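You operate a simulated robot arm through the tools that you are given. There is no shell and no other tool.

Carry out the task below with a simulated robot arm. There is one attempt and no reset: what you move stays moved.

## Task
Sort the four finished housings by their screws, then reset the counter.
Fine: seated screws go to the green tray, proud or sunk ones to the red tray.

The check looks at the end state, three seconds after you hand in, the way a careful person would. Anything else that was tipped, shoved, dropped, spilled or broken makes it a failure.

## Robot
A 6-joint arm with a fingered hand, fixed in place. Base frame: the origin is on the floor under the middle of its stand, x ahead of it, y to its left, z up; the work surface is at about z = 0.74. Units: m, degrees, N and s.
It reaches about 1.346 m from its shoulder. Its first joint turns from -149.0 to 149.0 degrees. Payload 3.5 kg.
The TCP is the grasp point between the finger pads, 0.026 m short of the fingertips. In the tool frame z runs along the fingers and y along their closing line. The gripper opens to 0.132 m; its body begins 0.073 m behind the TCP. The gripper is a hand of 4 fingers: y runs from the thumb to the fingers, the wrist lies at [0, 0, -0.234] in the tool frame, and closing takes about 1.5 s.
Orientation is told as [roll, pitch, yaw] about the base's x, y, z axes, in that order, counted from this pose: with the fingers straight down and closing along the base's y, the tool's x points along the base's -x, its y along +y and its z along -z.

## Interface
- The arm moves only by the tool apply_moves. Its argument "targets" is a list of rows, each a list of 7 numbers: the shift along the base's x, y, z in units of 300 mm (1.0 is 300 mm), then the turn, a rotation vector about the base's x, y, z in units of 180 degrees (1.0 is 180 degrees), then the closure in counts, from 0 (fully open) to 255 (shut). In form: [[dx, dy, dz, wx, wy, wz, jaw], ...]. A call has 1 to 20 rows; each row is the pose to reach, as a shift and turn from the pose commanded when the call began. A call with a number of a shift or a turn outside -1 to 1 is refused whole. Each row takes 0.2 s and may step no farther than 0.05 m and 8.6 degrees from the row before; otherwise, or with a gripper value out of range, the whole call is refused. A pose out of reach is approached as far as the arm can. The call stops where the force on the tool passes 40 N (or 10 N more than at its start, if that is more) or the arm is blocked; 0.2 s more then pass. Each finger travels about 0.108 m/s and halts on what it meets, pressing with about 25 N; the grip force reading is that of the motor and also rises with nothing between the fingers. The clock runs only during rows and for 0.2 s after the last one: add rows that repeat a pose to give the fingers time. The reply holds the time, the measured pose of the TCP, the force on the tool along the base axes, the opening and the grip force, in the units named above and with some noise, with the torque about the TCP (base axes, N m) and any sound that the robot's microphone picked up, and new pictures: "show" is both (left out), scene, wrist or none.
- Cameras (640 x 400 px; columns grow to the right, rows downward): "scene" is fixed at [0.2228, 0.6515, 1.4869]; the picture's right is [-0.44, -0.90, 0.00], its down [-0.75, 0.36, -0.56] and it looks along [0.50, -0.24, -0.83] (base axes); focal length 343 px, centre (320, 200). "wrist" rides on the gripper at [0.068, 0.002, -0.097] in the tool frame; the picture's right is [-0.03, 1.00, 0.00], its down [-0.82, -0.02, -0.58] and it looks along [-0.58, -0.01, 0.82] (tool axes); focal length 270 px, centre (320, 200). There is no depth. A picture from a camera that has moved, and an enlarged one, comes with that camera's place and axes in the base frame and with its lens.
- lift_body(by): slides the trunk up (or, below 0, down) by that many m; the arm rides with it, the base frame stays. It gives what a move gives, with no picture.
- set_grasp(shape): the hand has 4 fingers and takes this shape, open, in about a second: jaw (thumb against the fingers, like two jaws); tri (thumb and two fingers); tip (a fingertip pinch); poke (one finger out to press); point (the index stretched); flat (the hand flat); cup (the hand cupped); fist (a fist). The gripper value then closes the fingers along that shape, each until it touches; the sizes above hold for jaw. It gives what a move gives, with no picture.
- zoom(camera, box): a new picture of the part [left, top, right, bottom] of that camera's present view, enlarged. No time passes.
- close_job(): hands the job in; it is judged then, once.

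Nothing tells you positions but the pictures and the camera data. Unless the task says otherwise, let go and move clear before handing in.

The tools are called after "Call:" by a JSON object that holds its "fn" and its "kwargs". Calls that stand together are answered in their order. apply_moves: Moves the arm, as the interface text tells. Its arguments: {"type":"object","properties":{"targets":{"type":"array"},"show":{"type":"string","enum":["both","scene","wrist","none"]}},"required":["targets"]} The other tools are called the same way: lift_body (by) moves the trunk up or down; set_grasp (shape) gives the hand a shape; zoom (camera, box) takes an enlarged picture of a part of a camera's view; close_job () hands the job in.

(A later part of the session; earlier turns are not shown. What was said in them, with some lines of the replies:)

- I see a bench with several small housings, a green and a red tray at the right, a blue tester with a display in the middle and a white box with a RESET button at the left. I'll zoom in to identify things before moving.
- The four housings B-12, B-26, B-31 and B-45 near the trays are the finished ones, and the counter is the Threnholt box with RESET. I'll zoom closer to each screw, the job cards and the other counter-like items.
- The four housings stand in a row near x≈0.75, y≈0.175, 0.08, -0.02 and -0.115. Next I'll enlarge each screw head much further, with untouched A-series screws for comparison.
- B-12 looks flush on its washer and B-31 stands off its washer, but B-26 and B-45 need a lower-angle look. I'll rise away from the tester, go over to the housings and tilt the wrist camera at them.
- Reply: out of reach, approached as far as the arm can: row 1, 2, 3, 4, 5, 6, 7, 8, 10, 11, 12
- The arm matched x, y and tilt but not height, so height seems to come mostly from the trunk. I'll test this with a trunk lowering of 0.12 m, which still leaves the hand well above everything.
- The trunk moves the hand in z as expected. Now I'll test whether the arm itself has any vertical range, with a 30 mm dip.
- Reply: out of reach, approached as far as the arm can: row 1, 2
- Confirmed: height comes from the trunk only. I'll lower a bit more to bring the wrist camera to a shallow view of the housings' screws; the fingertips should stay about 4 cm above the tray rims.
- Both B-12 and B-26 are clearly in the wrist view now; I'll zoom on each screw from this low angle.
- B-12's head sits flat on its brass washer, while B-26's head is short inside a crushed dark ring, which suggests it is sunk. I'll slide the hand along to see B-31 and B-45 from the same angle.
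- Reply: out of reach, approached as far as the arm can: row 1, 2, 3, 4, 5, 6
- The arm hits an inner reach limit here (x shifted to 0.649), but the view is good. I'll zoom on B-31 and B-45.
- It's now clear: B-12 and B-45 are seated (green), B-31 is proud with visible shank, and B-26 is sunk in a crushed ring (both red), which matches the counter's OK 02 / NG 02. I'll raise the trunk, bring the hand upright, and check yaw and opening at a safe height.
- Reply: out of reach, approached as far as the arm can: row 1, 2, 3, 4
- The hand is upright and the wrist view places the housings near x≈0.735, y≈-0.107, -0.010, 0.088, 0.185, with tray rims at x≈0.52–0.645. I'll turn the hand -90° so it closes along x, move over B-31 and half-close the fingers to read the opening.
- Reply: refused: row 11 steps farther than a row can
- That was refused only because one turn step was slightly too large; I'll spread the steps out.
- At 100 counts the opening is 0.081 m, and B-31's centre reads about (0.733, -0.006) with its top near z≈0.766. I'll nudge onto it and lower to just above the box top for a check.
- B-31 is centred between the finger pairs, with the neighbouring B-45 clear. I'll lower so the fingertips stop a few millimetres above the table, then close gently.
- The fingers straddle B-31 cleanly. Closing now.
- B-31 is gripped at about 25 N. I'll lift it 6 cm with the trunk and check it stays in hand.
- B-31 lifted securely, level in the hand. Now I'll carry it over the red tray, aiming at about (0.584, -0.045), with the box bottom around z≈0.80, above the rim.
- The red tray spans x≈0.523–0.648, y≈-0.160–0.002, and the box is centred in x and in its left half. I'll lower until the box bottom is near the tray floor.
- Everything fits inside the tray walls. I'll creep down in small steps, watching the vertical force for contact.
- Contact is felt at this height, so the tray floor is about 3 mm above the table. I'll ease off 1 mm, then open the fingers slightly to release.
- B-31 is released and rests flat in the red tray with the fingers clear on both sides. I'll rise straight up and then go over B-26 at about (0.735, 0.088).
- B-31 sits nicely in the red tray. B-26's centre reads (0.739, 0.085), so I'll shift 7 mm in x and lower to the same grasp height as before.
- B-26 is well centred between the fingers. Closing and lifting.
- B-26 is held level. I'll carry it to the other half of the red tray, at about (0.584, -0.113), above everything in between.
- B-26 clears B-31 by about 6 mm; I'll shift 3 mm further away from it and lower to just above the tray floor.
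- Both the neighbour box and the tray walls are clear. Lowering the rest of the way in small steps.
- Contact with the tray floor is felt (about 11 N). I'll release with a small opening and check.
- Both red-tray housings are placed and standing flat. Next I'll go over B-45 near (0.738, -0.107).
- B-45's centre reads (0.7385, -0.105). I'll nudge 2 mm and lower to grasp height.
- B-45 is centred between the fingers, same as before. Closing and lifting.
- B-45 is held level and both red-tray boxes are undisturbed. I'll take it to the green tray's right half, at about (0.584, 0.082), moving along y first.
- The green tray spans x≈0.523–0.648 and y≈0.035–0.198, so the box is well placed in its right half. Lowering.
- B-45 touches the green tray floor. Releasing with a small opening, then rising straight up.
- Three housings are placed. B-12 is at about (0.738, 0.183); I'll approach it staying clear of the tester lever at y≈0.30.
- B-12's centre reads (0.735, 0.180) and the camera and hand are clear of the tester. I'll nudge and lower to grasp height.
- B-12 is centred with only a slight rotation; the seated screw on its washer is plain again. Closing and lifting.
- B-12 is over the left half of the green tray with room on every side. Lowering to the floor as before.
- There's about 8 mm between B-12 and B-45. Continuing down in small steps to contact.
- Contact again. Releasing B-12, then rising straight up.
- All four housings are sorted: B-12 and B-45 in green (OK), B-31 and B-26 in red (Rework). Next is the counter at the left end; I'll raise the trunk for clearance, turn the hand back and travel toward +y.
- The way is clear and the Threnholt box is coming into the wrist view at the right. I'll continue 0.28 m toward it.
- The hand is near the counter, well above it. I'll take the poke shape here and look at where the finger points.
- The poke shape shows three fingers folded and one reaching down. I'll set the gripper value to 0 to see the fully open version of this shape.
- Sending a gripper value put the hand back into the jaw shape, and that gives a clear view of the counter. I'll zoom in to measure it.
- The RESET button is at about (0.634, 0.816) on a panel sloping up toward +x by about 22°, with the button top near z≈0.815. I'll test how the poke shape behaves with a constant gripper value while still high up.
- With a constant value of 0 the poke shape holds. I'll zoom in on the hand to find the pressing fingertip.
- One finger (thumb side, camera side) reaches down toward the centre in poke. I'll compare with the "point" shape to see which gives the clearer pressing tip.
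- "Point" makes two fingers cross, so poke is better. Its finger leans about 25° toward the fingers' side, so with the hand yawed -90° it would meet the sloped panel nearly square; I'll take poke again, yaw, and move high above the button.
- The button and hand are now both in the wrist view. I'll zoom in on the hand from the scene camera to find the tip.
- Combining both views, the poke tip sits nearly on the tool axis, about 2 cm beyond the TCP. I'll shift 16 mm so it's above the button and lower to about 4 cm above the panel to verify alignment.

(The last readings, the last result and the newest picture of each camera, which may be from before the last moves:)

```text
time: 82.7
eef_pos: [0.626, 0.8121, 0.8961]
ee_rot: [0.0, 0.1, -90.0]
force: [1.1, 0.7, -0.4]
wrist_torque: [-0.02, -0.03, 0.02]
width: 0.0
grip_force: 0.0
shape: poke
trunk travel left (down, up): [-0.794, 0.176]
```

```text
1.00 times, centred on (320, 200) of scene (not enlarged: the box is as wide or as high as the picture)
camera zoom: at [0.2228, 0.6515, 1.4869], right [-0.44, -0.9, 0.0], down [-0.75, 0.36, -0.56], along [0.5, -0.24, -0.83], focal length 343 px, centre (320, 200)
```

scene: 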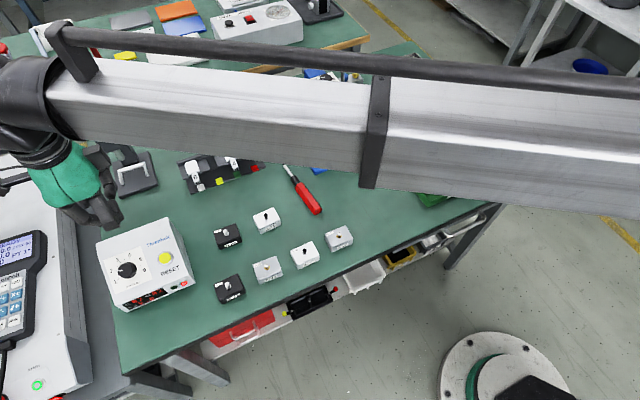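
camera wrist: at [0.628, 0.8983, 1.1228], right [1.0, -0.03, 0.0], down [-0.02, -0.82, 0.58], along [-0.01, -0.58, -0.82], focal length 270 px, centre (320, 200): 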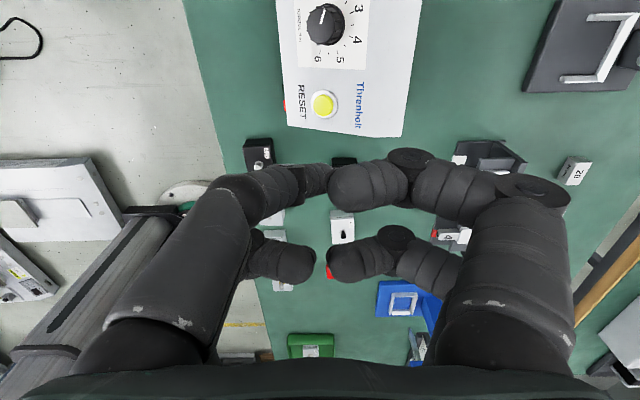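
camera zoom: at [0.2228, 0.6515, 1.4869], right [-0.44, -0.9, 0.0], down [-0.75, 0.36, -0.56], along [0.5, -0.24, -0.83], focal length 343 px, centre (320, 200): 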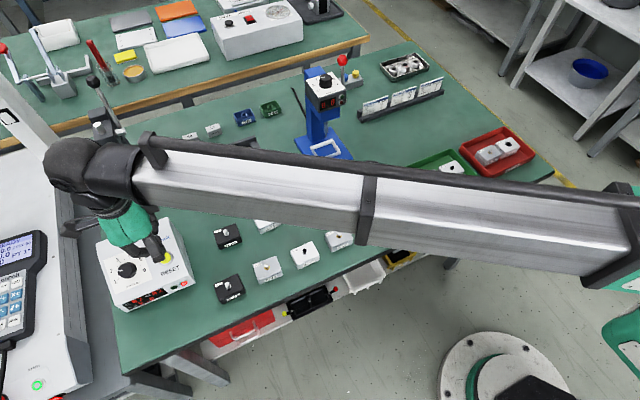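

The button lies right below the tip in both views. I'll lower another 3.5 cm and check again before touching.

Call:
{"fn": "lift_body", "kwargs": {"by": -0.035}}

Call:
{"fn": "zoom", "kwargs": {"camera": "wrist", "box": [220, 80, 440, 260]}}

Call:
{"fn": "zoom", "kwargs": {"camera": "scene", "box": [110, 215, 200, 305]}}

```text
time: 83.5
eef_pos: [0.6259, 0.8133, 0.8614]
ee_rot: [0.1, 0.2, -90.0]
force: [-0.4, -0.1, 0.2]
wrist_torque: [0.02, 0.01, -0.01]
width: 0.0
grip_force: 0.1
shape: poke
trunk travel left (down, up): [-0.759, 0.211]
```

```text
2.22 times, centred on (330, 170) of wrist
camera zoom: at [0.6279, 0.882, 0.9578], right [1.0, -0.03, 0.0], down [-0.02, -0.82, 0.58], along [-0.01, -0.58, -0.82], focal length 601 px, centre (298, 267)
```

zoom: 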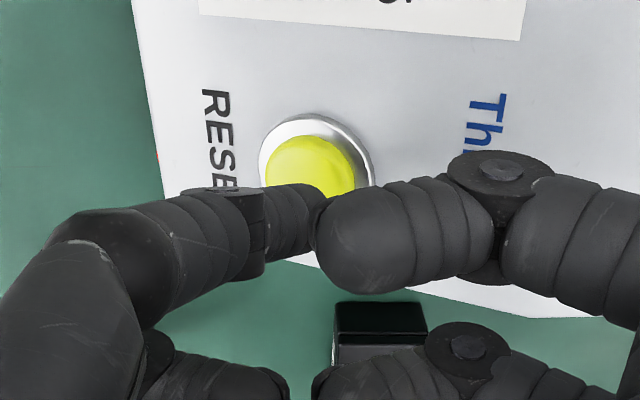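

```text
4.44 times, centred on (155, 260) of scene
camera zoom: at [0.2228, 0.6515, 1.4869], right [-0.44, -0.9, 0.0], down [-0.75, 0.36, -0.56], along [0.5, -0.24, -0.83], focal length 1526 px, centre (1053, -67)
```

zoom: 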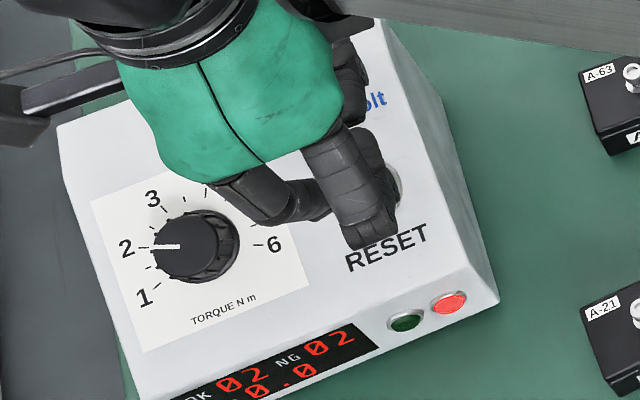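

Alignment still holds: the button should meet the tip near the middle. I'll continue down in small steps, watching the force and the counter display.

Call:
{"fn": "lift_body", "kwargs": {"by": -0.013}}

Call:
{"fn": "lift_body", "kwargs": {"by": -0.003}}

Call:
{"fn": "zoom", "kwargs": {"camera": "wrist", "box": [220, 80, 440, 260]}}

Call:
{"fn": "zoom", "kwargs": {"camera": "scene", "box": [110, 215, 200, 305]}}

```text
time: 84.1
eef_pos: [0.6266, 0.8122, 0.8476]
ee_rot: [0.0, 0.1, -89.8]
force: [-1.0, 0.3, 3.5]
wrist_torque: [-0.01, 0.01, -0.03]
width: 0.0001
grip_force: 0.0
shape: poke
trunk travel left (down, up): [-0.746, 0.224]
heard: click
```

```text
time: 84.6
eef_pos: [0.626, 0.8133, 0.8466]
ee_rot: [0.0, 0.2, -90.1]
force: [-2.4, 1.7, 14.3]
wrist_torque: [0.05, 0.04, -0.02]
width: 0.0
grip_force: 0.1
shape: poke
trunk travel left (down, up): [-0.743, 0.227]
```

```text
2.22 times, centred on (330, 170) of wrist
camera zoom: at [0.6269, 0.8815, 0.9434], right [1.0, -0.03, 0.0], down [-0.02, -0.82, 0.58], along [-0.01, -0.57, -0.82], focal length 601 px, centre (298, 267)
```

zoom: 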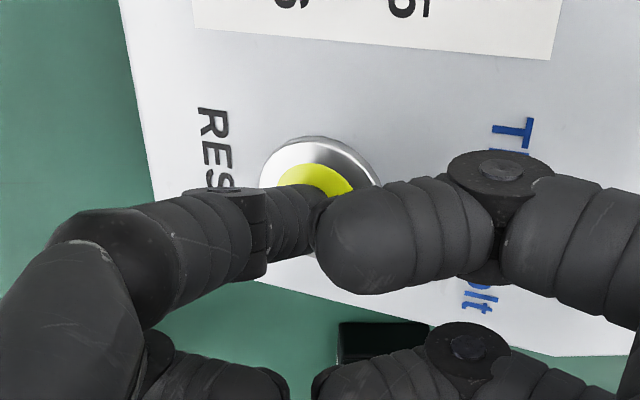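

```text
4.44 times, centred on (155, 260) of scene
camera zoom: at [0.2228, 0.6515, 1.4869], right [-0.44, -0.9, 0.0], down [-0.75, 0.36, -0.56], along [0.5, -0.24, -0.83], focal length 1526 px, centre (1053, -67)
```

zoom: 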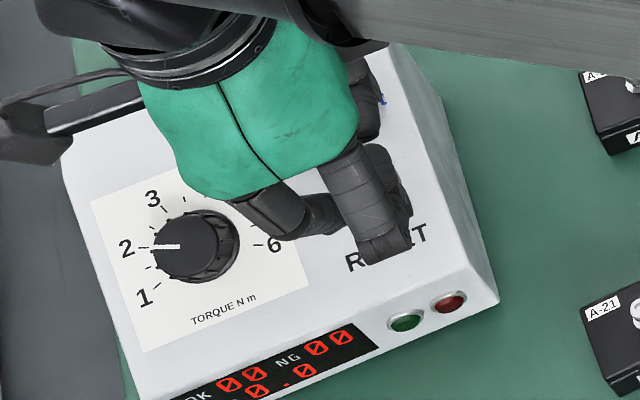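

A click was heard and the display now reads OK 00, NG 00. I'll rise straight up and check that the box hasn't shifted and the count stays at zero.

Call:
{"fn": "lift_body", "kwargs": {"by": 0.15}}

Call:
{"fn": "zoom", "kwargs": {"camera": "scene", "box": [80, 200, 220, 320]}}

Call:
{"fn": "zoom", "kwargs": {"camera": "wrist", "box": [0, 0, 640, 400]}}

```text
time: 86.4
eef_pos: [0.6267, 0.8129, 0.9942]
ee_rot: [0.0, 0.0, -90.0]
force: [-0.8, -0.6, 0.8]
wrist_torque: [-0.02, 0.02, 0.0]
width: 0.0
grip_force: 0.0
shape: poke
trunk travel left (down, up): [-0.893, 0.077]
```

```text
3.33 times, centred on (150, 260) of scene
camera zoom: at [0.2228, 0.6515, 1.4869], right [-0.44, -0.9, 0.0], down [-0.75, 0.36, -0.56], along [0.5, -0.24, -0.83], focal length 1144 px, centre (887, 0)
```

zoom: 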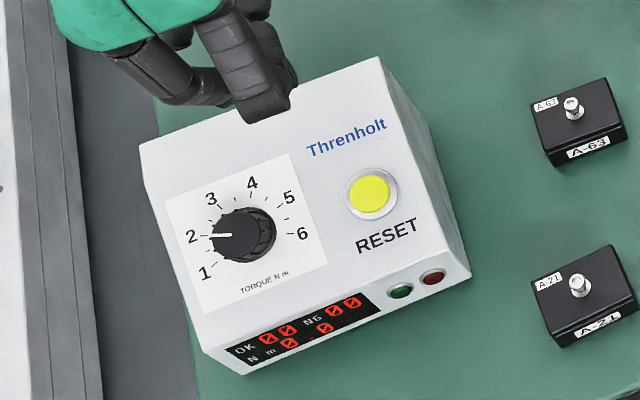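

```text
1.00 times, centred on (320, 200) of wrist (not enlarged: the box is as wide or as high as the picture)
camera zoom: at [0.628, 0.8822, 1.0917], right [1.0, -0.03, 0.0], down [-0.02, -0.82, 0.58], along [-0.01, -0.58, -0.82], focal length 270 px, centre (320, 200)
```

zoom: 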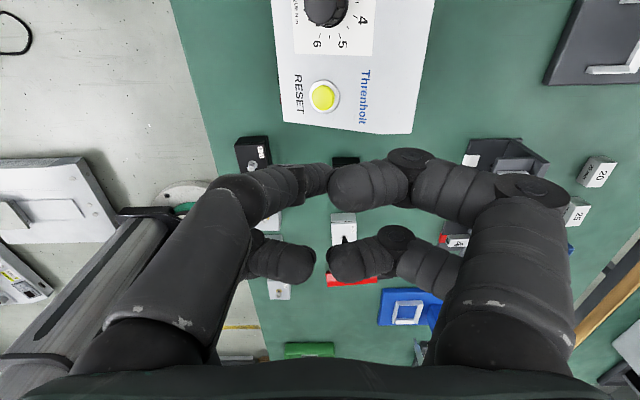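

The counter holds at OK 00 / NG 00 and the box is in its original place. I'll move the hand away from the counter and do a last check of the whole bench.

Call:
{"fn": "lift_body", "kwargs": {"by": 0.04}}

Call:
{"fn": "apply_moves", "kwargs": {"targets": [[0, -0.14, 0, 0, 0, 0, 0], [0, -0.28, 0, 0, 0, 0, 0], [0, -0.42, 0, 0, 0, 0, 0], [0, -0.56, 0, 0, 0, 0, 0], [0, -0.7, 0, 0, 0, 0, 0], [0, -0.84, 0, 0, 0, 0, 0], [0, -0.98, 0, 0, 0, 0, 0], [0, -0.98, 0, 0, 0, 0, 0]]}}

Call:
{"fn": "zoom", "kwargs": {"camera": "scene", "box": [380, 90, 540, 210]}}

Call:
{"fn": "zoom", "kwargs": {"camera": "scene", "box": [80, 190, 360, 320]}}

```text
time: 87.2
eef_pos: [0.6261, 0.8128, 1.0343]
ee_rot: [-0.1, 0.2, -89.9]
force: [-0.3, 0.3, -0.4]
wrist_torque: [-0.01, 0.02, -0.04]
width: 0.0
grip_force: 0.1
shape: poke
trunk travel left (down, up): [-0.933, 0.037]
```

```text
time: 89.0
eef_pos: [0.6265, 0.5214, 1.0331]
ee_rot: [0.0, 0.1, -90.0]
force: [-0.6, -0.3, 0.2]
wrist_torque: [-0.01, -0.03, 0.03]
width: 0.0001
grip_force: 0.1
shape: poke
trunk travel left (down, up): [-0.933, 0.037]
camera wrist: at [0.6276, 0.5907, 1.1318], right [1.0, -0.03, 0.0], down [-0.02, -0.82, 0.58], along [-0.01, -0.58, -0.82], focal length 270 px, centre (320, 200)
```

scene: 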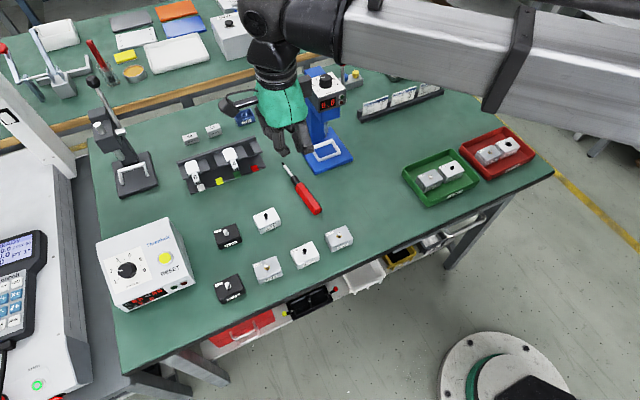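
wrist: 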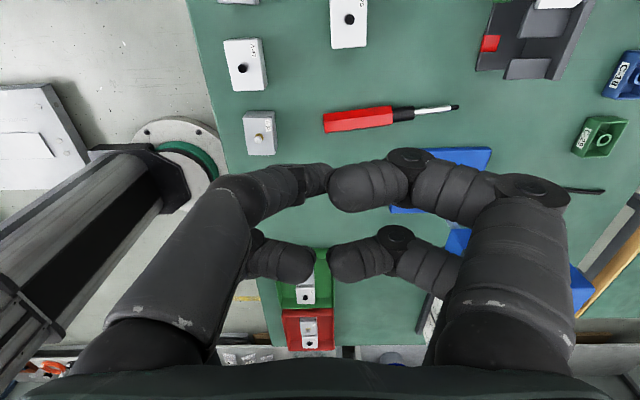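

```text
3.33 times, centred on (460, 150) of scene
camera zoom: at [0.2228, 0.6515, 1.4869], right [-0.44, -0.9, 0.0], down [-0.75, 0.36, -0.56], along [0.5, -0.24, -0.83], focal length 1144 px, centre (-147, 367)
```

zoom: 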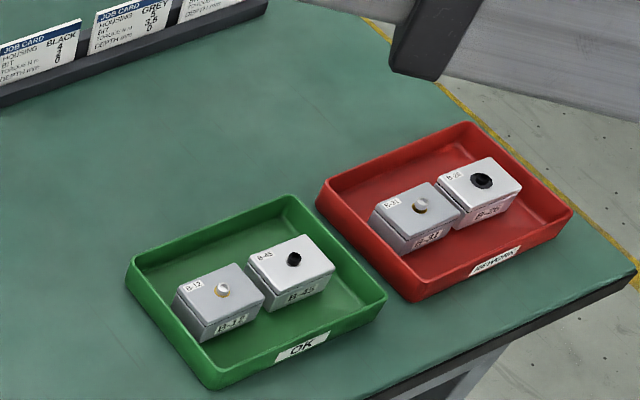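

```text
2.29 times, centred on (220, 255) of scene
camera zoom: at [0.2228, 0.6515, 1.4869], right [-0.44, -0.9, 0.0], down [-0.75, 0.36, -0.56], along [0.5, -0.24, -0.83], focal length 785 px, centre (549, 74)
```

zoom: 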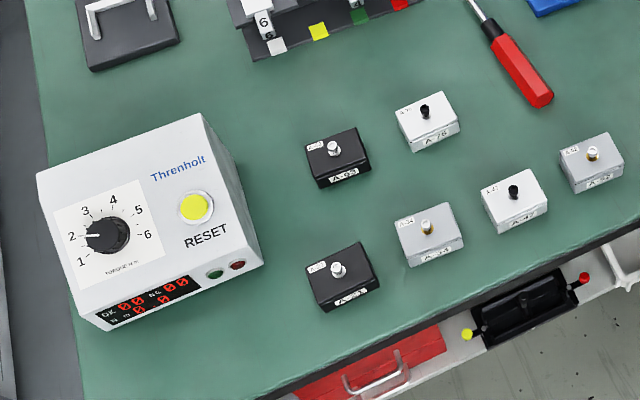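

B-12 and B-45 sit flat in the green OK tray, and B-31 and B-26 sit flat in the red Rework tray. The counter reads 00/00, nothing else has moved, and the hand is empty and clear, so I'm handing in.

Call:
{"fn": "close_job", "kwargs": {}}

```text
The job is handed in.
```

The four finished housings are sorted, the counter is reset, and the job is handed in; I haven't seen a verdict from the check.

| Housing | Screw | Tray |
|---|---|---|
| B-12 | seated on its washer | green (OK) |
| B-45 | seated on its washer | green (OK) |
| B-31 | proud, shank showing under the head | red (Rework) |
| B-26 | sunk, head low in a crushed ring | red (Rework) |

I pressed RESET on the Threnholt box. It clicked, and the display went from OK 02 / NG 02 to OK 00 / NG 00 and stayed there. The red lamp on its front, lit before the press, is now dark.

In the last pictures all four housings lay flat in their trays. I saw nothing else tipped or shifted, and the hand was empty and clear of the bench.
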